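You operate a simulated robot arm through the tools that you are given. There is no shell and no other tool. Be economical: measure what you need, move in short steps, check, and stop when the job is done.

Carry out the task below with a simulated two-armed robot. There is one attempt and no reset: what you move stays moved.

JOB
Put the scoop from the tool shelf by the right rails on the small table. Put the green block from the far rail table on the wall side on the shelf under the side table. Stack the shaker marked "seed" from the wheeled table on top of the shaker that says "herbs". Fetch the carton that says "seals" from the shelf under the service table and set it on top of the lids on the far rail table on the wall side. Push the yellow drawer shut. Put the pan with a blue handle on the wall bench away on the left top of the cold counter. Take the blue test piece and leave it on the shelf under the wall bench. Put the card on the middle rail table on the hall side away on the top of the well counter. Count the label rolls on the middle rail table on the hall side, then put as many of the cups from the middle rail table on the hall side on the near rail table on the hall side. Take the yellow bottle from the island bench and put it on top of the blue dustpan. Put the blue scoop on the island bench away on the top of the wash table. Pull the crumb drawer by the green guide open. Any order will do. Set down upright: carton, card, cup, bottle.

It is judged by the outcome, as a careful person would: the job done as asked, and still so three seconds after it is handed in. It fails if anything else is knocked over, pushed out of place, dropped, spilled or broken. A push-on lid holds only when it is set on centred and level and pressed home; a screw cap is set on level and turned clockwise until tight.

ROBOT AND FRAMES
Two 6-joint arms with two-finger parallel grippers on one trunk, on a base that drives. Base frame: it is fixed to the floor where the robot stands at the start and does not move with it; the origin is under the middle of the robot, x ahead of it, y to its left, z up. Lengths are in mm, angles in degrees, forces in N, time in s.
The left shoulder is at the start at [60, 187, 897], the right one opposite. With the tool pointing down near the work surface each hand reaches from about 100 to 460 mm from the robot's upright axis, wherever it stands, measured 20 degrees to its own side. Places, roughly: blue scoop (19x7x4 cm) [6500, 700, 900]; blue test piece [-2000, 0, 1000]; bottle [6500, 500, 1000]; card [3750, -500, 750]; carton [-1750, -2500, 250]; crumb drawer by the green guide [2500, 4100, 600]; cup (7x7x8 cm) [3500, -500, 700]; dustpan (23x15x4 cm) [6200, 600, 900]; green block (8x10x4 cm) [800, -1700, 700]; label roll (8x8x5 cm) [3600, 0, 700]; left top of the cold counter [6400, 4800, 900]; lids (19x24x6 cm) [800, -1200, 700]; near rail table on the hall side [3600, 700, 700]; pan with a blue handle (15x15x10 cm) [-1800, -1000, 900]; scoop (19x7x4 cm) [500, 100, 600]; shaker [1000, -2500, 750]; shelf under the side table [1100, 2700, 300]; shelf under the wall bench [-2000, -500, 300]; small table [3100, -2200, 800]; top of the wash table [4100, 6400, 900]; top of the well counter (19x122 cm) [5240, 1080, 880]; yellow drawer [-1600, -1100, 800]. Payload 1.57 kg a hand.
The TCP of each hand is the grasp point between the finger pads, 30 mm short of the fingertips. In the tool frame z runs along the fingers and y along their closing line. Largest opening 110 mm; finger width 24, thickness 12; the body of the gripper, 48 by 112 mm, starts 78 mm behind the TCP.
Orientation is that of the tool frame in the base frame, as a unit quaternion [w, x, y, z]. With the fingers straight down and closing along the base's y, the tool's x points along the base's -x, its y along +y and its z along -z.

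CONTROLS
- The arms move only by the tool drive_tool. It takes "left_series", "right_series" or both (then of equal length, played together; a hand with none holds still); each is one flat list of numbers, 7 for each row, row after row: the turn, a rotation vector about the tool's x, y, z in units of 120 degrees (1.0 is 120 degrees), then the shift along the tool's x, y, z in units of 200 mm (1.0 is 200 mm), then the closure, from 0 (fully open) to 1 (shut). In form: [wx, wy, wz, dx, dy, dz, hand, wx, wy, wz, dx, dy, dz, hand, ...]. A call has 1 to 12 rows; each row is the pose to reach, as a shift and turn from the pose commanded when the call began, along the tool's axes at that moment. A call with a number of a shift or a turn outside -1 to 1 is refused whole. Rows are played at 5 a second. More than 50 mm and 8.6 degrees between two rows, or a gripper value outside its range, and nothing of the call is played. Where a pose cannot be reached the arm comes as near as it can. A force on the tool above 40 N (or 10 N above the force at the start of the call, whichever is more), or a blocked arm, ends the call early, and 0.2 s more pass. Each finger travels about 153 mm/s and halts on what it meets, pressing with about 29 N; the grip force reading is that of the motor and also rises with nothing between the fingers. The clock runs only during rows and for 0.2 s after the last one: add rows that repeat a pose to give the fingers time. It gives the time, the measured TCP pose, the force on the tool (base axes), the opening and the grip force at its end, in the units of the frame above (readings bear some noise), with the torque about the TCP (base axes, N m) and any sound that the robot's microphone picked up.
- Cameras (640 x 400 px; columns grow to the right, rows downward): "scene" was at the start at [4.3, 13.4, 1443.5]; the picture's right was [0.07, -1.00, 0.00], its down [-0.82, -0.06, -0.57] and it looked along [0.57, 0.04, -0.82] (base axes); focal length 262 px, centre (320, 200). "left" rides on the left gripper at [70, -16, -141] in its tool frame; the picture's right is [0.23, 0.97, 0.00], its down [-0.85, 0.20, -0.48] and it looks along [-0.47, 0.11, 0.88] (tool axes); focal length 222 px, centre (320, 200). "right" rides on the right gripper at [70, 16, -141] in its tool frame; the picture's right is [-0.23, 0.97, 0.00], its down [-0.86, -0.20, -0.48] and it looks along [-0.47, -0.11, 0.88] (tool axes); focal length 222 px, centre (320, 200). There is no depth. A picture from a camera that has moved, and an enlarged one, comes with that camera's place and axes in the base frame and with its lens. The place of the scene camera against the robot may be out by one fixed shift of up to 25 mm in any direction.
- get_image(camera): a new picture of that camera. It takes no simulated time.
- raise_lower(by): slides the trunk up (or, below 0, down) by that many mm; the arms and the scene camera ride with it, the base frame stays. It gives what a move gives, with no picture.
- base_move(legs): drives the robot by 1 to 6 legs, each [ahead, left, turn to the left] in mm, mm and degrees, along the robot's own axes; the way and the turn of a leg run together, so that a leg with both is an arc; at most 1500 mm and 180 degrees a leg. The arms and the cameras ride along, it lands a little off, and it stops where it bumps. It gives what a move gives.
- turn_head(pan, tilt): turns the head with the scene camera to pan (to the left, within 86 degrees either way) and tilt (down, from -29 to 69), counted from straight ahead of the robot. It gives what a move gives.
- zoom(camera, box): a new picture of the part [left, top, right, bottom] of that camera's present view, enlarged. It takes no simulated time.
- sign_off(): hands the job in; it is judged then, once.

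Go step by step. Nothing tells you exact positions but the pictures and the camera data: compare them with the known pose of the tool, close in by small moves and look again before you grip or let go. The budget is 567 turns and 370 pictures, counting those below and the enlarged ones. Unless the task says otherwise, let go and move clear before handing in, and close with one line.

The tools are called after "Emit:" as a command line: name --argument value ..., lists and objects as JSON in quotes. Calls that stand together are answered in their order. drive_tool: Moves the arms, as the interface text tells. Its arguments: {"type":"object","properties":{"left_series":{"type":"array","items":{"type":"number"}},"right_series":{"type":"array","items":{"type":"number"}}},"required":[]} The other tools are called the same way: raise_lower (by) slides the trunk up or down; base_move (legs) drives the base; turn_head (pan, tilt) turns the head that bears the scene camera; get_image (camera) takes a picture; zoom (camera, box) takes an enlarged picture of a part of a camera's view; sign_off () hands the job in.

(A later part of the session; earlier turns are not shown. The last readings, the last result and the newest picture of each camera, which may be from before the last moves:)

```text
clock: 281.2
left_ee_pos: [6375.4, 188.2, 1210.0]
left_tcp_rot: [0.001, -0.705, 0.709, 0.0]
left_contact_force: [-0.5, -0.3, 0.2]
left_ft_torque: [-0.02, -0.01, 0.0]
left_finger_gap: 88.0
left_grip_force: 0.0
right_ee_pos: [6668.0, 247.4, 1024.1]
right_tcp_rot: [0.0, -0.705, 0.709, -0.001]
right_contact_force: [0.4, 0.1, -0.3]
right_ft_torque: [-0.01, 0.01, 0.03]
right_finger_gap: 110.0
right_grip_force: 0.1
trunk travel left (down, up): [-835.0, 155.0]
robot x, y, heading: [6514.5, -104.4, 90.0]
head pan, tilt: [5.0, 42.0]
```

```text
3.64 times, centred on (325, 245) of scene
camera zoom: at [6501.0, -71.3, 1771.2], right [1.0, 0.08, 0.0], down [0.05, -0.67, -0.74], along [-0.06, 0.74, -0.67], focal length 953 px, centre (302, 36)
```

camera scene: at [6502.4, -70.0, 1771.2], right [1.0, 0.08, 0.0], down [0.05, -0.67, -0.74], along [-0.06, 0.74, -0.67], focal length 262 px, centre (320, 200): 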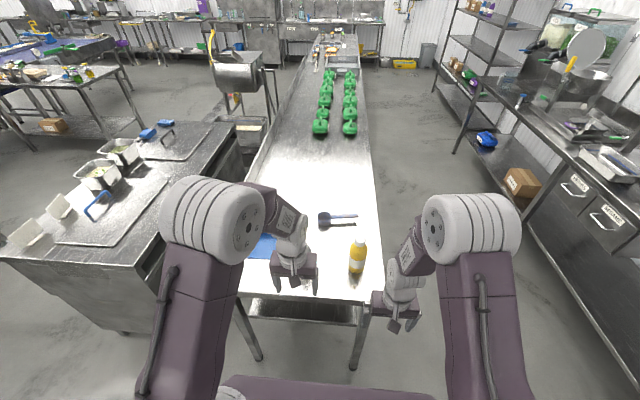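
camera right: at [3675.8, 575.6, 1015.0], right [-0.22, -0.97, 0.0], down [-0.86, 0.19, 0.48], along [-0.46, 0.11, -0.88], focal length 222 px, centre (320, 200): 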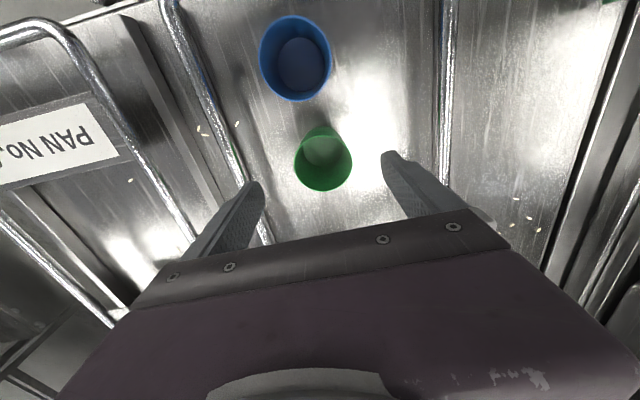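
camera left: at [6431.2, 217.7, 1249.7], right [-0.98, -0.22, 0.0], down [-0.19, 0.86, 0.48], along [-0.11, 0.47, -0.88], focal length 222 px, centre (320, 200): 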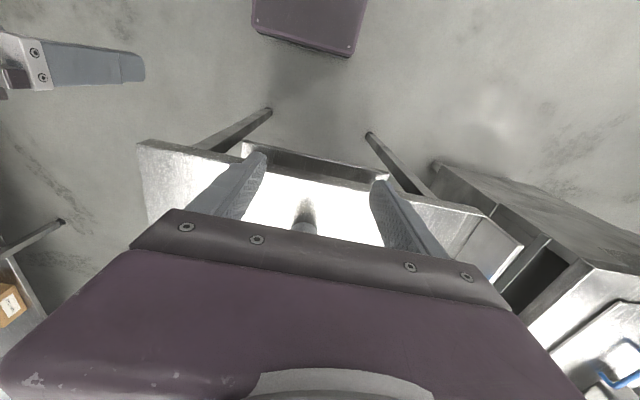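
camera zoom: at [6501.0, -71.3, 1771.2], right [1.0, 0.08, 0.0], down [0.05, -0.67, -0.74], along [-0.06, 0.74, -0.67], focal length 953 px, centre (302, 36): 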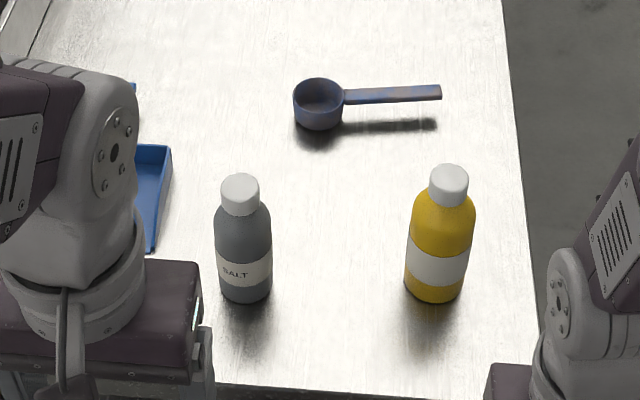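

The bottle is 64 mm wide, straight body up to z ≈ 1020, top ≈ 1088. Raise 125 mm and move the right hand above it.

Emit:
raise_lower --by 125

Emit:
base_move --legs '[[255, 74, 0]]'

Emit:
get_image --camera "right"

```text
clock: 282.7
left_ee_pos: [6376.3, 188.7, 1333.4]
left_tcp_rot: [-0.002, -0.705, 0.709, 0.0]
left_contact_force: [-0.7, -0.5, -0.3]
left_ft_torque: [-0.01, -0.01, -0.04]
left_finger_gap: 88.0
left_grip_force: 0.1
right_ee_pos: [6667.8, 247.1, 1149.3]
right_tcp_rot: [-0.001, -0.705, 0.709, -0.001]
right_contact_force: [0.2, 1.1, 0.6]
right_ft_torque: [0.02, -0.03, -0.02]
right_finger_gap: 109.9
right_grip_force: 0.1
trunk travel left (down, up): [-960.0, 30.0]
robot x, y, heading: [6519.1, -100.5, 89.6]
head pan, tilt: [5.0, 42.0]
```

```text
clock: 284.6
left_ee_pos: [6303.1, 441.5, 1334.3]
left_tcp_rot: [-0.001, -0.705, 0.709, 0.001]
left_contact_force: [0.3, 0.1, 0.2]
left_ft_torque: [0.03, 0.0, 0.0]
left_finger_gap: 88.1
left_grip_force: 0.1
right_ee_pos: [6596.4, 502.0, 1149.5]
right_tcp_rot: [0.001, -0.706, 0.709, -0.001]
right_contact_force: [0.3, -0.3, 0.1]
right_ft_torque: [0.04, 0.04, -0.03]
right_finger_gap: 109.8
right_grip_force: 0.0
trunk travel left (down, up): [-960.0, 30.0]
robot x, y, heading: [6442.8, 154.4, 89.6]
head pan, tilt: [5.0, 42.0]
```

```text
290 pictures are left
camera right: at [6579.6, 431.4, 1290.8], right [-0.97, 0.23, 0.0], down [0.2, 0.85, 0.48], along [0.11, 0.47, -0.88], focal length 222 px, centre (320, 200)
```

right: 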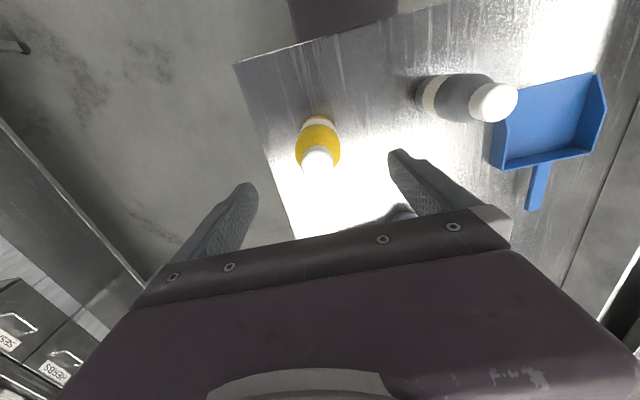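

Bottle centre ≈ (6597, 494). Correct 8 mm and descend to z 1018, then close.

Emit:
drive_tool --right_series '[0, 0, 0, 0.04, 0, 0.15, 0, 0, 0, 0, 0.04, 0, 0.35, 0, 0, 0, 0, 0.04, 0, 0.55, 0, 0, 0, 0, 0.04, 0, 0.655, 0, 0, 0, 0, 0.04, 0, 0.655, 0.3, 0, 0, 0, 0.04, 0, 0.655, 1, 0, 0, 0, 0.04, 0, 0.655, 1, 0, 0, 0, 0.04, 0, 0.655, 1]'

Emit:
get_image --camera "right"

```text
clock: 286.4
left_ee_pos: [6303.3, 444.8, 1333.6]
left_tcp_rot: [-0.001, -0.706, 0.709, 0.0]
left_contact_force: [-0.1, -0.3, -0.6]
left_ft_torque: [-0.01, 0.02, 0.02]
left_finger_gap: 88.0
left_grip_force: 0.0
right_ee_pos: [6594.6, 496.7, 1018.7]
right_tcp_rot: [0.001, -0.706, 0.708, -0.002]
right_contact_force: [-0.1, -0.7, 0.5]
right_ft_torque: [-0.01, 0.01, 0.01]
right_finger_gap: 0.0
right_grip_force: 21.2
trunk travel left (down, up): [-960.0, 30.0]
robot x, y, heading: [6443.0, 155.3, 89.7]
head pan, tilt: [5.0, 42.0]
```

```text
289 pictures are left
camera right: at [6579.0, 425.4, 1159.3], right [-0.97, 0.23, 0.0], down [0.2, 0.86, 0.48], along [0.11, 0.46, -0.88], focal length 222 px, centre (320, 200)
```

right: 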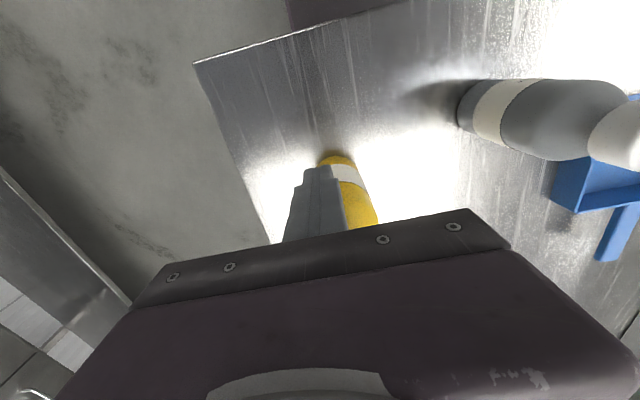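

The fingers closed in front of the bottle (missed short in y); it still stands. Open, rise and re-measure.

Emit:
drive_tool --right_series '[0, 0, 0, 0, 0, 0, 0.6, 0, 0, 0, 0, 0, -0.2, 0.3, 0, 0, 0, 0, 0, -0.4, 0, 0, 0, 0, 0, 0, -0.6, 0, 0, 0, 0, 0, 0, -0.65, 0]'

Emit:
get_image --camera "right"

Emit:
zoom --camera "scene" --box '[280, 180, 480, 330]'

```text
clock: 287.6
left_ee_pos: [6303.0, 445.2, 1333.4]
left_tcp_rot: [-0.001, -0.705, 0.709, 0.001]
left_contact_force: [0.9, 0.9, -0.9]
left_ft_torque: [-0.02, 0.02, 0.02]
left_finger_gap: 87.9
left_grip_force: 0.0
right_ee_pos: [6594.6, 496.6, 1149.0]
right_tcp_rot: [0.0, -0.706, 0.708, -0.002]
right_contact_force: [-0.9, 0.0, 0.3]
right_ft_torque: [-0.03, 0.01, 0.0]
right_finger_gap: 110.2
right_grip_force: 0.0
trunk travel left (down, up): [-960.0, 30.0]
robot x, y, heading: [6443.9, 155.8, 89.6]
head pan, tilt: [5.0, 42.0]
```

```text
288 pictures are left
camera right: at [6578.9, 426.4, 1289.9], right [-0.97, 0.23, 0.0], down [0.2, 0.86, 0.48], along [0.11, 0.46, -0.88], focal length 222 px, centre (320, 200)
```

right: 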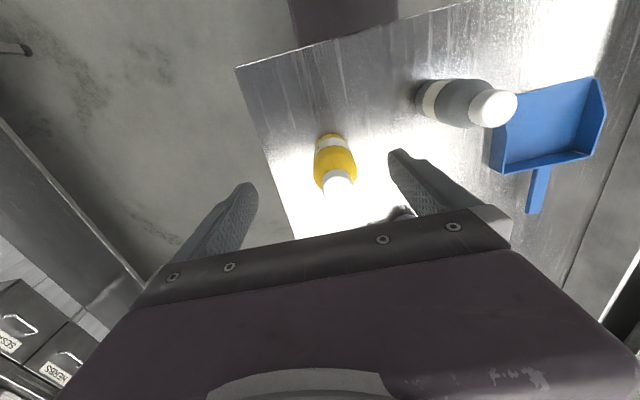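

```text
2.67 times, centred on (380, 255) of scene
camera zoom: at [6428.7, 186.8, 1896.2], right [1.0, 0.08, 0.0], down [0.06, -0.67, -0.74], along [-0.06, 0.74, -0.67], focal length 699 px, centre (160, 53)
```

zoom: 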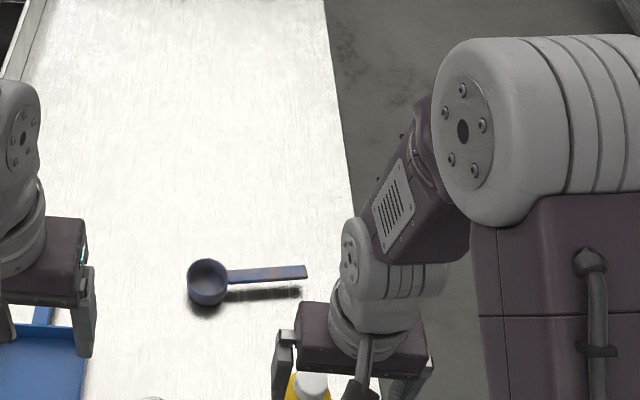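

Re-triangulated: bench top ≈ 884, bottle ≈ 140 mm tall, at about (6581, 542). Move above and check before descending.

Emit:
drive_tool --right_series '[0, 0, 0, -0.12, 0.04, 0, 0, 0, 0, 0, -0.225, 0.07, 0.15, 0, 0, 0, 0, -0.225, 0.07, 0.33, 0, 0, 0, 0, -0.225, 0.07, 0.33, 0]'

Emit:
get_image --camera "right"

```text
clock: 288.6
left_ee_pos: [6301.5, 444.0, 1333.8]
left_tcp_rot: [-0.001, -0.705, 0.71, 0.0]
left_contact_force: [-0.6, 0.2, 0.6]
left_ft_torque: [0.06, 0.02, -0.03]
left_finger_gap: 88.2
left_grip_force: 0.0
right_ee_pos: [6581.0, 541.8, 1083.0]
right_tcp_rot: [0.0, -0.706, 0.708, -0.001]
right_contact_force: [0.6, 0.3, 0.0]
right_ft_torque: [-0.02, 0.03, 0.0]
right_finger_gap: 110.1
right_grip_force: 0.0
trunk travel left (down, up): [-960.0, 30.0]
robot x, y, heading: [6445.1, 155.4, 89.9]
head pan, tilt: [5.0, 42.0]
```

```text
286 pictures are left
camera right: at [6565.4, 470.5, 1223.5], right [-0.97, 0.23, 0.0], down [0.2, 0.86, 0.48], along [0.11, 0.46, -0.88], focal length 222 px, centre (320, 200)
```

right: 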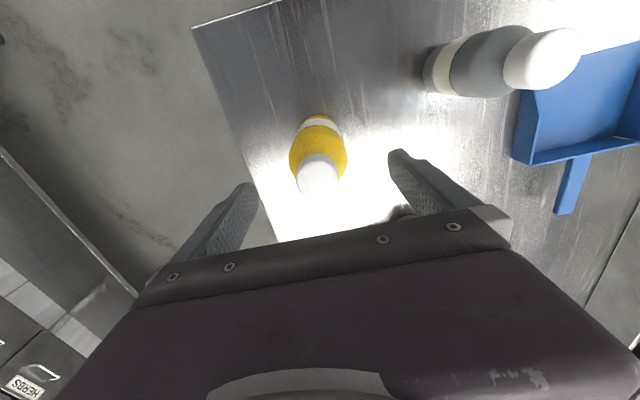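

Aligned. Descend to z ≈ 990 and close.

Emit:
drive_tool --right_series '[0, 0, 0, 0, 0, 0.15, 0, 0, 0, 0, 0, 0, 0.3, 0, 0, 0, 0, 0, 0, 0.4, 0, 0, 0, 0, 0, 0, 0.46, 0, 0, 0, 0, 0, 0, 0.46, 0]'

Emit:
get_image --camera "right"

```text
clock: 289.8
left_ee_pos: [6303.9, 445.4, 1332.3]
left_tcp_rot: [-0.001, -0.705, 0.709, 0.0]
left_contact_force: [-0.6, -0.6, -0.6]
left_ft_torque: [0.01, 0.01, 0.03]
left_finger_gap: 88.0
left_grip_force: 0.0
right_ee_pos: [6581.5, 542.3, 989.9]
right_tcp_rot: [0.0, -0.705, 0.709, -0.002]
right_contact_force: [0.4, -0.5, 0.0]
right_ft_torque: [0.01, 0.0, 0.04]
right_finger_gap: 110.1
right_grip_force: 0.1
trunk travel left (down, up): [-960.0, 30.0]
robot x, y, heading: [6443.2, 160.1, 89.6]
head pan, tilt: [5.0, 42.0]
```

```text
285 pictures are left
camera right: at [6565.3, 471.3, 1130.9], right [-0.97, 0.23, 0.0], down [0.2, 0.86, 0.48], along [0.11, 0.46, -0.88], focal length 222 px, centre (320, 200)
```

right: 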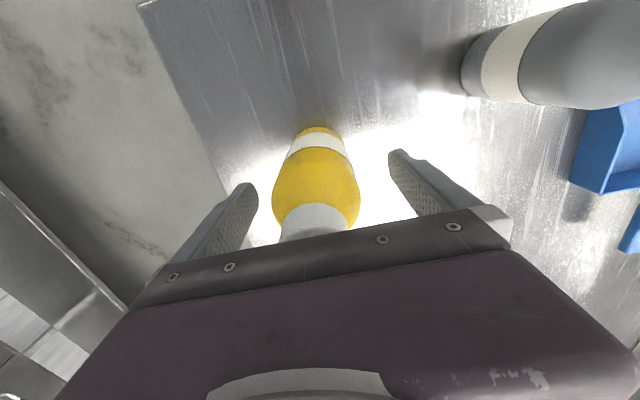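

Emit:
drive_tool --right_series '[0, 0, 0, 0, 0, 0.03, 0.3, 0, 0, 0, 0, 0, 0.03, 0.5, 0, 0, 0, 0, 0, 0.03, 1, 0, 0, 0, 0, 0, 0.03, 1, 0, 0, 0, 0, 0, 0.03, 1]'

Emit:
get_image --camera "right"

```text
clock: 291.0
left_ee_pos: [6301.2, 444.7, 1334.9]
left_tcp_rot: [0.0, -0.705, 0.71, -0.001]
left_contact_force: [0.0, -0.3, 0.2]
left_ft_torque: [0.0, 0.04, 0.02]
left_finger_gap: 87.7
left_grip_force: 0.1
right_ee_pos: [6581.4, 541.2, 985.1]
right_tcp_rot: [0.0, -0.706, 0.708, -0.002]
right_contact_force: [0.7, 1.7, 7.7]
right_ft_torque: [0.06, 0.17, -0.09]
right_finger_gap: 62.9
right_grip_force: 29.1
trunk travel left (down, up): [-960.0, 30.0]
robot x, y, heading: [6443.1, 154.2, 89.7]
head pan, tilt: [5.0, 42.0]
```

```text
284 pictures are left
camera right: at [6565.1, 470.7, 1125.4], right [-0.97, 0.23, 0.0], down [0.2, 0.86, 0.48], along [0.11, 0.46, -0.88], focal length 222 px, centre (320, 200)
```

right: 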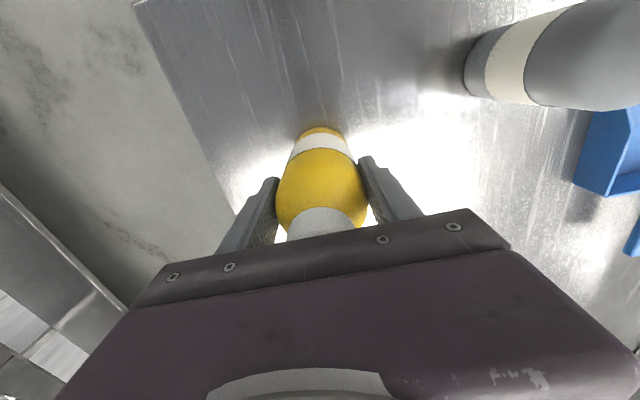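

Gripped (62.9 mm). Lift and verify.

Emit:
drive_tool --right_series '[0, 0, 0, 0, 0, -0.1, 1, 0, 0, 0, 0, 0, -0.25, 1, 0, 0, 0, 0, 0, -0.45, 1, 0, 0, 0, 0, 0, -0.65, 1, 0, 0, 0, 0, 0, -0.65, 1]'

Emit:
get_image --camera "right"

```text
clock: 292.2
left_ee_pos: [6303.1, 446.6, 1334.1]
left_tcp_rot: [0.0, -0.705, 0.709, 0.0]
left_contact_force: [0.2, 0.7, -0.5]
left_ft_torque: [0.03, 0.01, 0.03]
left_finger_gap: 88.0
left_grip_force: 0.3
right_ee_pos: [6581.6, 541.2, 1115.7]
right_tcp_rot: [-0.001, -0.706, 0.708, -0.002]
right_contact_force: [0.2, 0.6, -4.8]
right_ft_torque: [-0.03, 0.03, -0.01]
right_finger_gap: 63.3
right_grip_force: 29.0
trunk travel left (down, up): [-960.0, 30.0]
robot x, y, heading: [6443.1, 149.7, 89.7]
head pan, tilt: [5.0, 42.0]
```

```text
283 pictures are left
camera right: at [6565.1, 470.7, 1255.7], right [-0.97, 0.23, 0.0], down [0.2, 0.86, 0.48], along [0.11, 0.46, -0.88], focal length 222 px, centre (320, 200)
```

right: 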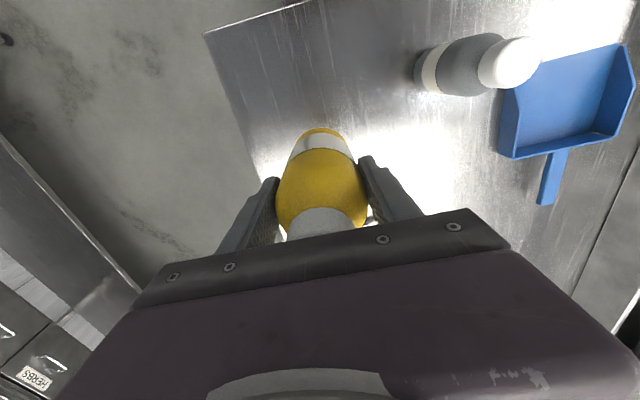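

Lifted. The dustpan body spans x 6150–6305, y 530–645; I'll set the bottle at (6230, 588). To avoid the clear bottle I retreat, shift left, and come in again.

Emit:
base_move --legs '[[-250, 0, 0], [0, 350, 0]]'

Emit:
raise_lower --by -100

Emit:
drive_tool --right_series '[0, 0, 0, -0.1, 0, -0.15, 1, 0, 0, 0, -0.2, 0, -0.3, 1, 0, 0, 0, -0.22, 0, -0.4, 1, 0, 0, 0, -0.22, 0, -0.45, 1, 0, 0, 0, -0.22, 0, -0.45, 1]'

Emit:
get_image --camera "scene"

```text
clock: 295.9
left_ee_pos: [5960.6, 198.2, 1335.1]
left_tcp_rot: [-0.002, -0.705, 0.71, 0.001]
left_contact_force: [-0.2, 0.8, 0.5]
left_ft_torque: [0.01, 0.05, 0.04]
left_finger_gap: 87.9
left_grip_force: 0.0
right_ee_pos: [6239.1, 292.6, 1114.0]
right_tcp_rot: [-0.001, -0.705, 0.709, -0.002]
right_contact_force: [0.9, 0.0, -4.1]
right_ft_torque: [-0.04, 0.02, -0.01]
right_finger_gap: 62.8
right_grip_force: 28.9
trunk travel left (down, up): [-960.0, 30.0]
robot x, y, heading: [6097.0, -94.7, 89.5]
head pan, tilt: [5.0, 42.0]
```

```text
clock: 297.2
left_ee_pos: [5957.2, 198.6, 1233.3]
left_tcp_rot: [-0.001, -0.705, 0.71, 0.0]
left_contact_force: [0.0, 0.4, -0.1]
left_ft_torque: [0.02, 0.03, -0.02]
left_finger_gap: 88.1
left_grip_force: 0.0
right_ee_pos: [6236.7, 292.2, 1014.6]
right_tcp_rot: [-0.001, -0.705, 0.71, -0.002]
right_contact_force: [0.1, -0.4, -3.0]
right_ft_torque: [0.01, -0.01, -0.03]
right_finger_gap: 63.0
right_grip_force: 29.3
trunk travel left (down, up): [-860.0, 130.0]
robot x, y, heading: [6098.1, -94.6, 89.6]
head pan, tilt: [5.0, 42.0]
```

```text
clock: 298.4
left_ee_pos: [5956.9, 197.4, 1232.7]
left_tcp_rot: [-0.002, -0.705, 0.709, -0.001]
left_contact_force: [-0.7, 0.0, -0.3]
left_ft_torque: [0.0, -0.02, 0.02]
left_finger_gap: 87.8
left_grip_force: 0.1
right_ee_pos: [6237.7, 336.2, 1104.0]
right_tcp_rot: [-0.001, -0.705, 0.71, -0.002]
right_contact_force: [-0.3, 0.3, -3.6]
right_ft_torque: [-0.02, -0.01, -0.03]
right_finger_gap: 62.7
right_grip_force: 29.1
trunk travel left (down, up): [-860.0, 130.0]
robot x, y, heading: [6096.3, -90.5, 89.4]
head pan, tilt: [5.0, 42.0]
```

```text
282 pictures are left
camera scene: at [6083.1, -60.5, 1796.2], right [1.0, 0.08, 0.0], down [0.05, -0.67, -0.74], along [-0.06, 0.74, -0.67], focal length 262 px, centre (320, 200)
```

scene: 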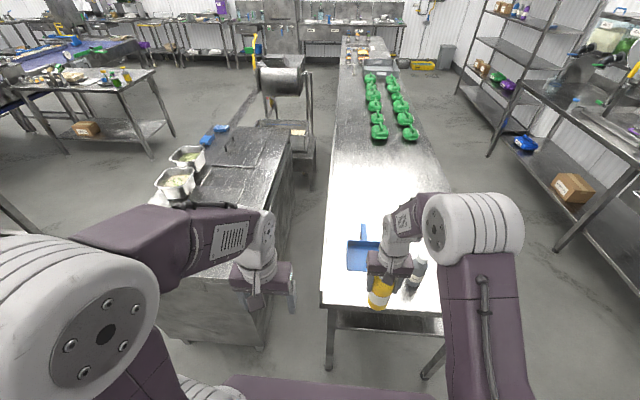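

Clear to advance 250 mm to bring the bottle over the dustpan.

Emit:
base_move --legs '[[245, 8, 0]]'

Emit:
get_image --camera "right"

```text
clock: 300.2
left_ee_pos: [5952.5, 442.1, 1234.0]
left_tcp_rot: [0.0, -0.704, 0.71, 0.002]
left_contact_force: [0.8, -0.8, 0.1]
left_ft_torque: [0.01, -0.02, -0.01]
left_finger_gap: 87.9
left_grip_force: 0.0
right_ee_pos: [6231.9, 580.0, 1104.8]
right_tcp_rot: [0.0, -0.705, 0.709, -0.001]
right_contact_force: [-0.7, 0.0, -4.9]
right_ft_torque: [-0.01, -0.03, -0.01]
right_finger_gap: 62.7
right_grip_force: 29.2
trunk travel left (down, up): [-860.0, 130.0]
robot x, y, heading: [6093.4, 150.7, 89.4]
head pan, tilt: [5.0, 42.0]
```

```text
281 pictures are left
camera right: at [6215.4, 509.0, 1245.7], right [-0.97, 0.23, 0.0], down [0.2, 0.85, 0.48], along [0.11, 0.46, -0.88], focal length 222 px, centre (320, 200)
```

right: 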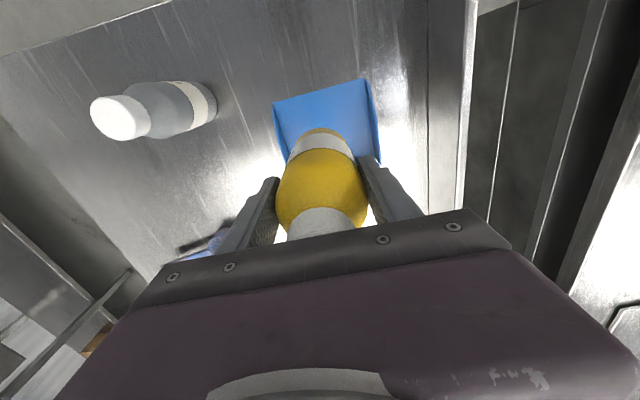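

Bottle is centred over the dustpan body. Lowering to just above, then fine steps.

Emit:
drive_tool --right_series '[0, 0, 0, 0, 0, 0.15, 1, 0, 0, 0, 0, 0, 0.3, 1, 0, 0, 0, 0, 0, 0.42, 1, 0, 0, 0, 0, 0, 0.5, 1, 0, 0, 0, 0, 0, 0.5, 1]'

Emit:
get_image --camera "right"

Emit:
zoom --camera "scene" --box '[300, 180, 460, 300]'

```text
clock: 301.4
left_ee_pos: [5951.8, 442.7, 1233.9]
left_tcp_rot: [0.0, -0.704, 0.71, 0.001]
left_contact_force: [0.2, 0.8, -0.3]
left_ft_torque: [0.02, -0.03, 0.0]
left_finger_gap: 88.0
left_grip_force: 0.0
right_ee_pos: [6231.9, 581.0, 1004.1]
right_tcp_rot: [0.0, -0.705, 0.71, -0.002]
right_contact_force: [0.0, 1.1, -3.5]
right_ft_torque: [-0.01, 0.0, -0.02]
right_finger_gap: 62.9
right_grip_force: 29.2
trunk travel left (down, up): [-860.0, 130.0]
robot x, y, heading: [6092.5, 150.8, 89.7]
head pan, tilt: [5.0, 42.0]
```

```text
280 pictures are left
camera right: at [6214.8, 510.5, 1144.7], right [-0.97, 0.23, 0.0], down [0.2, 0.85, 0.48], along [0.11, 0.46, -0.88], focal length 222 px, centre (320, 200)
```

right: 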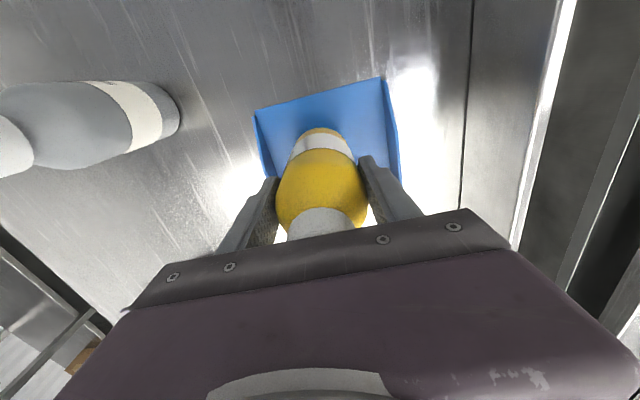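

```text
3.33 times, centred on (380, 240) of scene
camera zoom: at [6077.0, 183.7, 1796.2], right [1.0, 0.08, 0.0], down [0.05, -0.67, -0.74], along [-0.06, 0.74, -0.67], focal length 874 px, centre (120, 67)
```

zoom: 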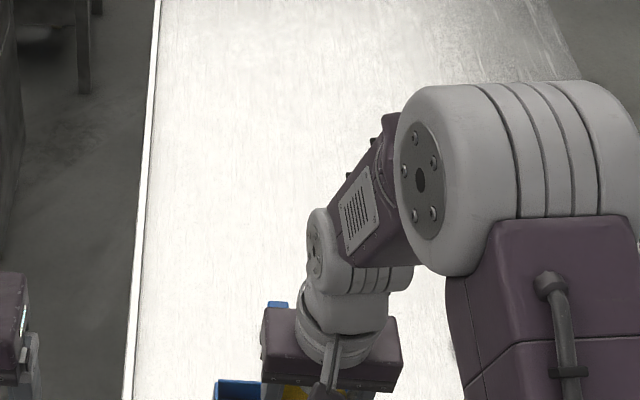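

Emit:
drive_tool --right_series '[0, 0, 0, 0, 0, 0.02, 1, 0, 0, 0, 0, 0, 0.04, 1, 0, 0, 0, 0, 0, 0.05, 1, 0, 0, 0, 0, 0, 0.05, 1]'

Emit:
drive_tool --right_series '[0, 0, 0, 0, 0, 0.01, 1, 0, 0, 0, 0, 0, 0.02, 1, 0, 0, 0, 0, 0, 0.02, 1]'

```text
clock: 302.4
left_ee_pos: [5951.6, 443.2, 1234.9]
left_tcp_rot: [-0.001, -0.704, 0.71, 0.0]
left_contact_force: [0.2, 0.2, -0.4]
left_ft_torque: [0.0, 0.0, -0.04]
left_finger_gap: 88.2
left_grip_force: 0.0
right_ee_pos: [6231.7, 581.3, 995.2]
right_tcp_rot: [-0.001, -0.704, 0.71, -0.002]
right_contact_force: [0.3, 0.6, -3.6]
right_ft_torque: [-0.04, -0.02, -0.02]
right_finger_gap: 63.3
right_grip_force: 29.4
trunk travel left (down, up): [-860.0, 130.0]
robot x, y, heading: [6091.3, 152.0, 89.6]
head pan, tilt: [5.0, 42.0]
```

```text
clock: 303.2
left_ee_pos: [5951.6, 442.8, 1234.0]
left_tcp_rot: [-0.001, -0.704, 0.71, 0.0]
left_contact_force: [0.3, -0.9, 0.6]
left_ft_torque: [0.03, 0.01, 0.0]
left_finger_gap: 87.7
left_grip_force: 0.1
right_ee_pos: [6232.2, 581.2, 989.8]
right_tcp_rot: [-0.001, -0.704, 0.71, -0.002]
right_contact_force: [-0.1, -0.2, -4.5]
right_ft_torque: [-0.04, -0.02, 0.03]
right_finger_gap: 62.9
right_grip_force: 29.4
trunk travel left (down, up): [-860.0, 130.0]
robot x, y, heading: [6088.2, 152.9, 89.7]
head pan, tilt: [5.0, 42.0]
```

Emit:
drive_tool --right_series '[0, 0, 0, 0, 0, 0.01, 1, 0, 0, 0, 0, 0, 0.015, 1, 0, 0, 0, 0, 0, 0.015, 1]'

Emit:
drive_tool --right_series '[0, 0, 0, 0, 0, 0.01, 1, 0, 0, 0, 0, 0, 0.01, 1]'

```text
clock: 304.0
left_ee_pos: [5951.1, 442.4, 1233.9]
left_tcp_rot: [-0.001, -0.704, 0.71, 0.0]
left_contact_force: [-0.2, 0.2, -0.7]
left_ft_torque: [-0.01, 0.05, -0.01]
left_finger_gap: 88.0
left_grip_force: 0.1
right_ee_pos: [6232.1, 580.6, 988.0]
right_tcp_rot: [0.001, -0.705, 0.709, -0.002]
right_contact_force: [0.8, 0.1, 5.8]
right_ft_torque: [-0.03, 0.19, -0.06]
right_finger_gap: 62.6
right_grip_force: 29.0
trunk travel left (down, up): [-860.0, 130.0]
robot x, y, heading: [6092.1, 154.7, 89.6]
head pan, tilt: [5.0, 42.0]
```

```text
clock: 304.6
left_ee_pos: [5951.1, 441.9, 1233.5]
left_tcp_rot: [0.001, -0.705, 0.71, 0.0]
left_contact_force: [-0.4, 0.4, -0.3]
left_ft_torque: [0.0, 0.02, 0.0]
left_finger_gap: 88.0
left_grip_force: 0.0
right_ee_pos: [6231.2, 580.0, 985.5]
right_tcp_rot: [0.001, -0.704, 0.71, 0.0]
right_contact_force: [-0.3, 1.9, 18.8]
right_ft_torque: [0.32, 0.18, -0.25]
right_finger_gap: 62.3
right_grip_force: 29.0
trunk travel left (down, up): [-860.0, 130.0]
robot x, y, heading: [6093.0, 151.2, 89.6]
head pan, tilt: [5.0, 42.0]
```

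The bottle rests (contact). Open evenly and rise straight.

Emit:
drive_tool --right_series '[0, 0, 0, 0, 0, -0.01, 0.6, 0, 0, 0, 0, 0, -0.01, 0.2, 0, 0, 0, 0, 0, -0.01, 0, 0, 0, 0, 0, 0, -0.01, 0, 0, 0, 0, 0, 0, -0.15, 0, 0, 0, 0, 0, 0, -0.35, 0, 0, 0, 0, 0, 0, -0.55, 0, 0, 0, 0, 0, 0, -0.65, 0]'

Emit:
get_image --camera "right"

```text
clock: 306.4
left_ee_pos: [5951.9, 442.0, 1234.6]
left_tcp_rot: [0.0, -0.704, 0.71, 0.0]
left_contact_force: [0.2, 0.7, -0.9]
left_ft_torque: [0.01, -0.03, -0.06]
left_finger_gap: 88.1
left_grip_force: 0.0
right_ee_pos: [6232.1, 580.8, 1115.5]
right_tcp_rot: [0.0, -0.705, 0.709, -0.002]
right_contact_force: [0.1, 0.3, 0.7]
right_ft_torque: [-0.01, 0.0, 0.0]
right_finger_gap: 109.9
right_grip_force: 0.1
trunk travel left (down, up): [-860.0, 130.0]
robot x, y, heading: [6090.6, 153.5, 89.7]
head pan, tilt: [5.0, 42.0]
```

```text
278 pictures are left
camera right: at [6215.0, 510.5, 1256.5], right [-0.97, 0.23, 0.0], down [0.2, 0.86, 0.48], along [0.11, 0.46, -0.88], focal length 222 px, centre (320, 200)
```

right: 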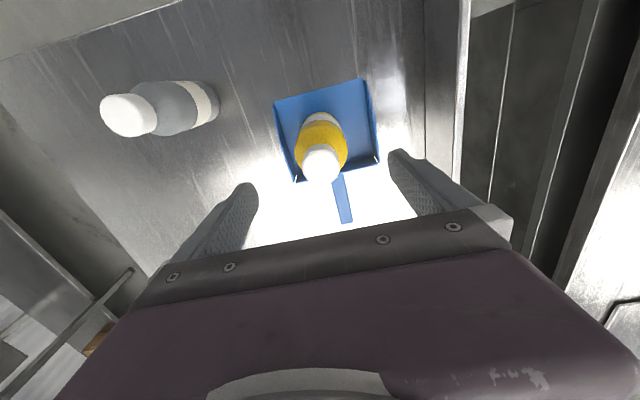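

Bottle stands on the dustpan. Next the blue scoop: go round into the aisle on the bench's far side (x ≈ 6950), facing −x.

Emit:
drive_tool --right_series '[0, 0, 0, 0.15, 0, -0.1, 0, 0, 0, 0, 0.3, 0, -0.2, 0, 0, 0, 0, 0.45, 0, -0.2, 0]'

Emit:
base_move --legs '[[-350, 0, 0], [0, -910, 0], [0, 0, 90], [0, -550, 0]]'

Emit:
turn_head --pan -15 --tilt 45

Emit:
get_image --camera "scene"

```text
clock: 307.2
left_ee_pos: [5952.0, 443.3, 1233.2]
left_tcp_rot: [0.0, -0.704, 0.71, 0.001]
left_contact_force: [0.0, 0.1, 0.3]
left_ft_torque: [-0.01, 0.02, 0.04]
left_finger_gap: 88.3
left_grip_force: 0.1
right_ee_pos: [6232.3, 489.9, 1155.8]
right_tcp_rot: [-0.002, -0.704, 0.71, -0.001]
right_contact_force: [0.4, -0.3, -0.9]
right_ft_torque: [0.0, -0.01, 0.0]
right_finger_gap: 109.7
right_grip_force: 0.0
trunk travel left (down, up): [-860.0, 130.0]
robot x, y, heading: [6093.5, 153.0, 89.5]
head pan, tilt: [5.0, 42.0]
```

```text
clock: 320.5
left_ee_pos: [6717.7, 212.3, 1234.2]
left_tcp_rot: [-0.001, 1.0, -0.007, 0.0]
left_contact_force: [-0.8, -0.6, 0.3]
left_ft_torque: [0.01, 0.0, 0.01]
left_finger_gap: 88.0
left_grip_force: 0.1
right_ee_pos: [6668.8, 492.0, 1155.2]
right_tcp_rot: [-0.003, 1.0, -0.005, 0.002]
right_contact_force: [-0.4, -0.8, 0.4]
right_ft_torque: [0.05, -0.01, -0.05]
right_finger_gap: 110.0
right_grip_force: 0.1
trunk travel left (down, up): [-860.0, 130.0]
robot x, y, heading: [7008.2, 352.2, 179.3]
head pan, tilt: [5.0, 42.0]
```

```text
clock: 321.3
left_ee_pos: [6716.7, 214.0, 1234.0]
left_tcp_rot: [0.001, 1.0, -0.006, 0.0]
left_contact_force: [-0.6, 0.5, -0.2]
left_ft_torque: [0.01, 0.0, -0.04]
left_finger_gap: 88.0
left_grip_force: 0.1
right_ee_pos: [6668.1, 493.1, 1155.1]
right_tcp_rot: [-0.001, 1.0, -0.005, 0.002]
right_contact_force: [-0.6, -0.1, -0.1]
right_ft_torque: [-0.02, 0.03, 0.01]
right_finger_gap: 109.9
right_grip_force: 0.1
trunk travel left (down, up): [-860.0, 130.0]
robot x, y, heading: [7007.9, 351.9, 179.4]
head pan, tilt: [-15.0, 45.0]
```

```text
277 pictures are left
camera scene: at [6981.0, 383.1, 1791.9], right [0.27, 0.96, 0.0], down [0.68, -0.19, -0.71], along [-0.68, 0.19, -0.71], focal length 262 px, centre (320, 200)
```

scene: 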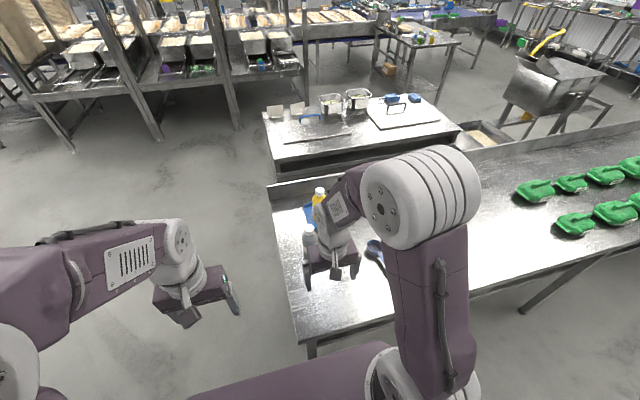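

Emit:
base_move --legs '[[0, -300, 0.6]]'

Emit:
get_image --camera "right"

```text
clock: 323.3
left_ee_pos: [6718.5, 508.4, 1233.9]
left_tcp_rot: [-0.001, 1.0, 0.0, 0.0]
left_contact_force: [-0.4, 0.5, -0.6]
left_ft_torque: [0.03, 0.03, 0.01]
left_finger_gap: 88.0
left_grip_force: 0.1
right_ee_pos: [6669.8, 788.0, 1155.7]
right_tcp_rot: [-0.001, 1.0, 0.0, 0.001]
right_contact_force: [0.0, -0.3, -0.1]
right_ft_torque: [0.02, -0.02, 0.01]
right_finger_gap: 110.2
right_grip_force: 0.0
trunk travel left (down, up): [-860.0, 130.0]
robot x, y, heading: [7009.3, 652.4, 180.0]
head pan, tilt: [-15.0, 45.0]
```

```text
276 pictures are left
camera right: at [6739.0, 769.3, 1296.9], right [-0.23, -0.97, 0.0], down [-0.86, 0.2, 0.48], along [-0.46, 0.11, -0.88], focal length 222 px, centre (320, 200)
```

right: 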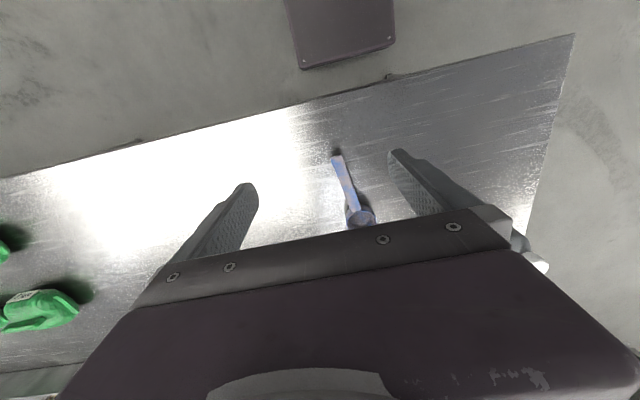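

Scoop handle end ≈ (6621, 767), bowl ≈ (6480, 750). Move above the handle, yaw −7.6°, lower to z 1000 and look.

Emit:
drive_tool --right_series '[0, 0, -0.063, -0.15, 0.06, 0.15, 0.3, 0, 0, -0.063, -0.3, 0.125, 0.3, 0.3, 0, 0, -0.063, -0.41, 0.125, 0.45, 0.3, 0, 0, -0.063, -0.41, 0.125, 0.65, 0.3, 0, 0, -0.063, -0.41, 0.125, 0.78, 0.3, 0, 0, -0.063, -0.41, 0.125, 0.78, 0.3]'

Emit:
get_image --camera "right"

```text
clock: 324.7
left_ee_pos: [6720.0, 510.1, 1234.4]
left_tcp_rot: [0.002, 1.0, 0.0, 0.0]
left_contact_force: [0.6, 0.7, 0.4]
left_ft_torque: [0.0, 0.01, 0.04]
left_finger_gap: 87.8
left_grip_force: 0.0
right_ee_pos: [6587.9, 765.9, 999.1]
right_tcp_rot: [-0.001, 0.998, 0.066, 0.002]
right_contact_force: [-0.6, 0.6, 0.0]
right_ft_torque: [0.02, -0.01, -0.01]
right_finger_gap: 76.8
right_grip_force: 0.1
trunk travel left (down, up): [-860.0, 130.0]
robot x, y, heading: [7012.8, 653.7, 179.9]
head pan, tilt: [-15.0, 45.0]
```

```text
275 pictures are left
camera right: at [6659.2, 756.8, 1139.7], right [-0.1, -1.0, 0.0], down [-0.88, 0.08, 0.48], along [-0.47, 0.05, -0.88], focal length 222 px, centre (320, 200)
```

right: 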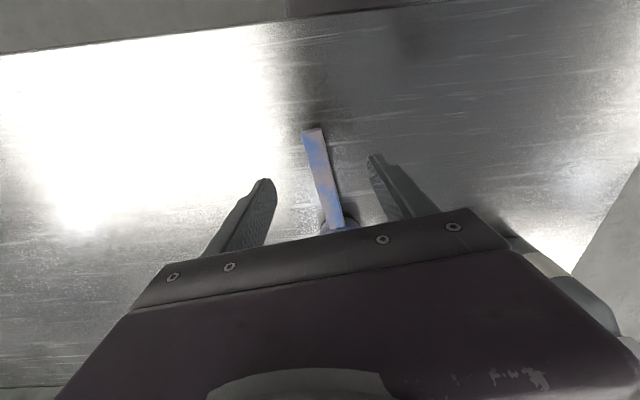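

Aligned. Lower to z ≈ 929 and close.

Emit:
drive_tool --right_series '[0, 0, 0, 0, 0, 0.15, 0.3, 0, 0, 0, 0, 0, 0.3, 0.3, 0, 0, 0, 0, 0, 0.35, 0.3, 0, 0, 0, 0, 0, 0.35, 0.6, 0, 0, 0, 0, 0, 0.35, 1, 0, 0, 0, 0, 0, 0.35, 1, 0, 0, 0, 0, 0, 0.35, 1]'

Emit:
get_image --camera "right"

```text
clock: 326.3
left_ee_pos: [6717.9, 509.7, 1234.2]
left_tcp_rot: [0.0, 1.0, 0.0, 0.0]
left_contact_force: [0.6, -0.4, 0.0]
left_ft_torque: [-0.01, -0.01, -0.01]
left_finger_gap: 87.9
left_grip_force: 0.1
right_ee_pos: [6588.0, 765.6, 930.9]
right_tcp_rot: [-0.001, 0.998, 0.066, 0.002]
right_contact_force: [0.7, -0.2, 0.4]
right_ft_torque: [0.02, -0.05, -0.01]
right_finger_gap: 21.1
right_grip_force: 29.5
trunk travel left (down, up): [-860.0, 130.0]
robot x, y, heading: [7007.0, 652.3, 180.1]
head pan, tilt: [-15.0, 45.0]
```

```text
274 pictures are left
camera right: at [6659.0, 756.3, 1070.7], right [-0.1, -1.0, 0.0], down [-0.88, 0.08, 0.48], along [-0.47, 0.05, -0.88], focal length 222 px, centre (320, 200)
```

right: 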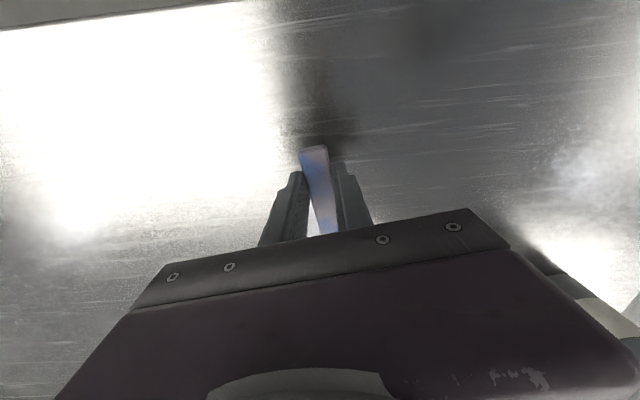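

Gripped (21 mm). Lift and look along +y for the way to the wash table.

Emit:
drive_tool --right_series '[0, 0, 0, 0, 0, -0.15, 1, 0, 0, 0, 0, 0, -0.35, 1, 0, 0, 0, 0, 0, -0.55, 1, 0, 0, 0, 0, 0, -0.75, 1, 0, 0, 0, 0.2, 0, -0.9, 1, 0, 0, 0, 0.4, 0, -0.9, 1]'

Emit:
turn_head --pan -80 --tilt 20

Emit:
get_image --camera "scene"

Emit:
get_image --camera "right"

```text
clock: 327.7
left_ee_pos: [6720.6, 509.9, 1233.1]
left_tcp_rot: [0.001, 1.0, 0.0, 0.0]
left_contact_force: [0.0, -0.5, 1.0]
left_ft_torque: [0.0, 0.01, 0.04]
left_finger_gap: 87.9
left_grip_force: 0.0
right_ee_pos: [6669.2, 775.5, 1110.6]
right_tcp_rot: [-0.001, 0.998, 0.066, 0.001]
right_contact_force: [1.1, -0.6, -0.9]
right_ft_torque: [0.01, -0.06, 0.01]
right_finger_gap: 21.0
right_grip_force: 28.8
trunk travel left (down, up): [-860.0, 130.0]
robot x, y, heading: [7008.2, 651.9, 179.9]
head pan, tilt: [-15.0, 45.0]
```

```text
clock: 329.1
left_ee_pos: [6719.6, 510.7, 1233.9]
left_tcp_rot: [0.001, 1.0, 0.0, 0.0]
left_contact_force: [-0.1, -0.1, 0.0]
left_ft_torque: [0.0, -0.01, -0.03]
left_finger_gap: 87.9
left_grip_force: 0.0
right_ee_pos: [6666.1, 775.4, 1111.0]
right_tcp_rot: [-0.001, 0.998, 0.066, 0.002]
right_contact_force: [0.4, 0.2, -0.5]
right_ft_torque: [-0.01, -0.05, -0.01]
right_finger_gap: 20.8
right_grip_force: 28.4
trunk travel left (down, up): [-860.0, 130.0]
robot x, y, heading: [7010.4, 654.8, 180.1]
head pan, tilt: [-80.0, 20.0]
```

```text
273 pictures are left
camera scene: at [7044.7, 752.1, 1830.5], right [0.98, 0.17, 0.0], down [0.06, -0.34, -0.94], along [-0.16, 0.93, -0.34], focal length 262 px, centre (320, 200)
```

scene: 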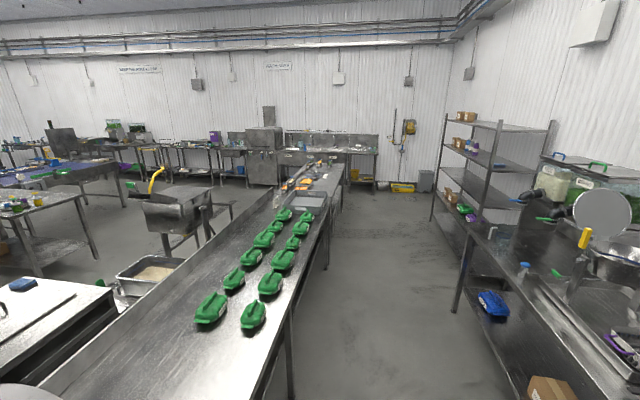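

```text
272 pictures are left
camera right: at [6737.8, 766.8, 1250.9], right [-0.1, -1.0, 0.0], down [-0.88, 0.08, 0.48], along [-0.47, 0.05, -0.88], focal length 222 px, centre (320, 200)
```

right: 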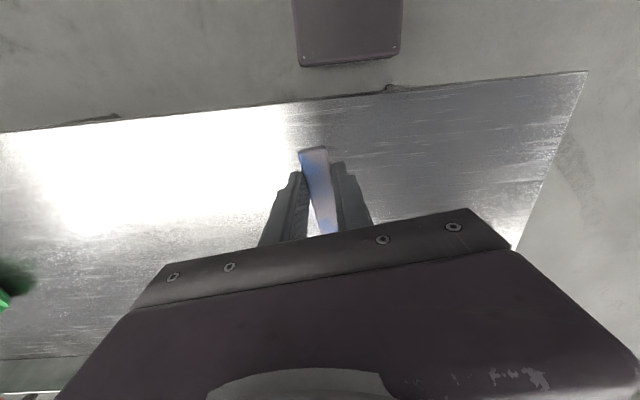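

Scoop is held. Turn to face +y and drive down the aisle, stopping to look before the far end.

Emit:
base_move --legs '[[0, 0, -90], [1500, -60, 0], [1400, 0, 0]]'

Emit:
turn_head --pan 20 --tilt 22

Emit:
get_image --camera "scene"

```text
refused: leg 2 is longer than a leg can be; nothing moved
```

```text
clock: 330.9
left_ee_pos: [6719.9, 511.2, 1233.3]
left_tcp_rot: [0.001, 1.0, 0.0, 0.0]
left_contact_force: [-0.1, -0.7, 0.0]
left_ft_torque: [0.02, 0.0, 0.01]
left_finger_gap: 88.0
left_grip_force: 0.1
right_ee_pos: [6665.6, 774.5, 1110.5]
right_tcp_rot: [-0.001, 0.998, 0.067, 0.002]
right_contact_force: [-0.3, -0.1, -0.2]
right_ft_torque: [0.02, -0.09, 0.02]
right_finger_gap: 21.1
right_grip_force: 28.8
trunk travel left (down, up): [-860.0, 130.0]
robot x, y, heading: [7008.2, 656.3, 180.1]
head pan, tilt: [20.0, 22.0]
```

```text
271 pictures are left
camera scene: at [6973.8, 628.8, 1827.3], right [-0.34, 0.94, 0.0], down [0.35, 0.13, -0.93], along [-0.87, -0.32, -0.37], focal length 262 px, centre (320, 200)
```

scene: 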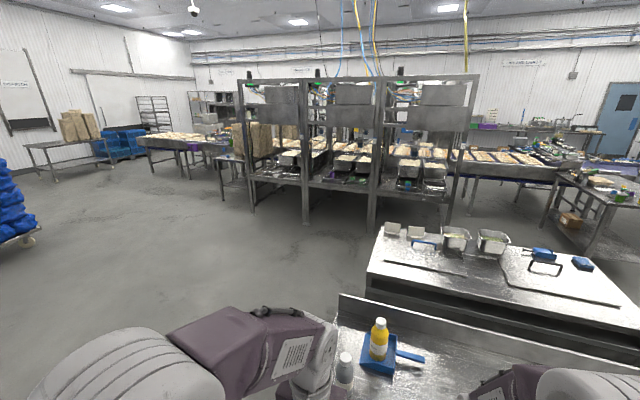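

Emit:
base_move --legs '[[0, 0, -90], [1400, 0, 0], [1400, 0, 0]]'

Emit:
get_image --camera "scene"

```text
clock: 348.2
left_ee_pos: [6826.1, 3733.0, 1233.9]
left_tcp_rot: [0.0, 0.714, -0.7, 0.0]
left_contact_force: [0.3, -1.1, 0.1]
left_ft_torque: [0.0, -0.01, -0.03]
left_finger_gap: 88.3
left_grip_force: 0.0
right_ee_pos: [7091.7, 3791.2, 1110.2]
right_tcp_rot: [0.001, 0.759, -0.652, 0.002]
right_contact_force: [0.2, 0.6, -0.7]
right_ft_torque: [-0.06, -0.03, -0.01]
right_finger_gap: 20.9
right_grip_force: 28.9
trunk travel left (down, up): [-860.0, 130.0]
robot x, y, heading: [6972.8, 3450.3, 90.9]
head pan, tilt: [20.0, 22.0]
```

```text
270 pictures are left
camera scene: at [6935.2, 3481.5, 1827.3], right [0.93, 0.36, 0.0], down [0.13, -0.35, -0.93], along [-0.33, 0.87, -0.37], focal length 262 px, centre (320, 200)
```

scene: 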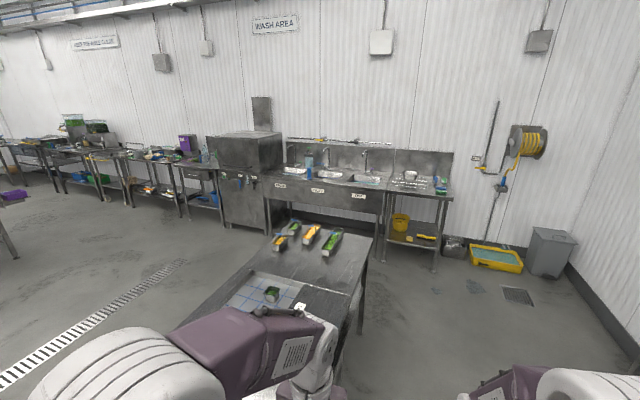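

The wash table is the one left of the dishwasher. Drive round the bench end along y ≈ 5680 and approach it.

Emit:
base_move --legs '[[1400, 0, 0], [830, 0, 0], [0, 0, 89], [1400, 0, 0], [1300, 0, 0], [0, 0, -90]]'

Emit:
turn_head --pan 0 --tilt 38

Emit:
get_image --camera "scene"

```text
clock: 379.5
left_ee_pos: [4087.6, 5964.9, 1234.2]
left_tcp_rot: [0.001, -0.702, 0.712, 0.0]
left_contact_force: [-0.6, 0.2, -0.8]
left_ft_torque: [0.01, -0.02, -0.02]
left_finger_gap: 88.0
left_grip_force: 0.0
right_ee_pos: [4353.3, 6014.4, 1110.1]
right_tcp_rot: [0.0, 0.749, -0.663, 0.002]
right_contact_force: [0.5, -0.2, -0.6]
right_ft_torque: [-0.07, -0.01, 0.02]
right_finger_gap: 20.9
right_grip_force: 28.8
trunk travel left (down, up): [-860.0, 130.0]
robot x, y, heading: [4226.4, 5673.1, 89.4]
head pan, tilt: [20.0, 22.0]
```

```text
clock: 380.4
left_ee_pos: [4087.3, 5966.0, 1234.5]
left_tcp_rot: [-0.001, -0.702, 0.712, 0.001]
left_contact_force: [-0.1, -0.7, 0.4]
left_ft_torque: [0.0, 0.0, -0.02]
left_finger_gap: 87.8
left_grip_force: 0.0
right_ee_pos: [4352.7, 6014.0, 1109.9]
right_tcp_rot: [0.001, 0.748, -0.664, 0.002]
right_contact_force: [-0.2, 0.9, -0.5]
right_ft_torque: [-0.05, -0.03, -0.01]
right_finger_gap: 21.0
right_grip_force: 29.3
trunk travel left (down, up): [-860.0, 130.0]
robot x, y, heading: [4221.9, 5676.2, 89.3]
head pan, tilt: [0.0, 38.0]
```

```text
269 pictures are left
camera scene: at [4218.7, 5708.6, 1802.2], right [1.0, -0.01, 0.0], down [-0.01, -0.62, -0.79], along [0.01, 0.79, -0.62], focal length 262 px, centre (320, 200)
```

scene: 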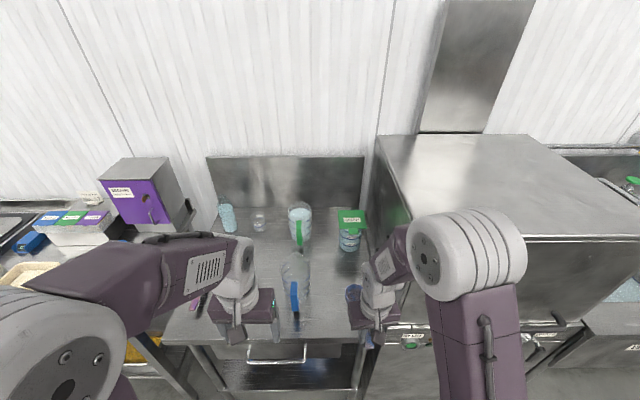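

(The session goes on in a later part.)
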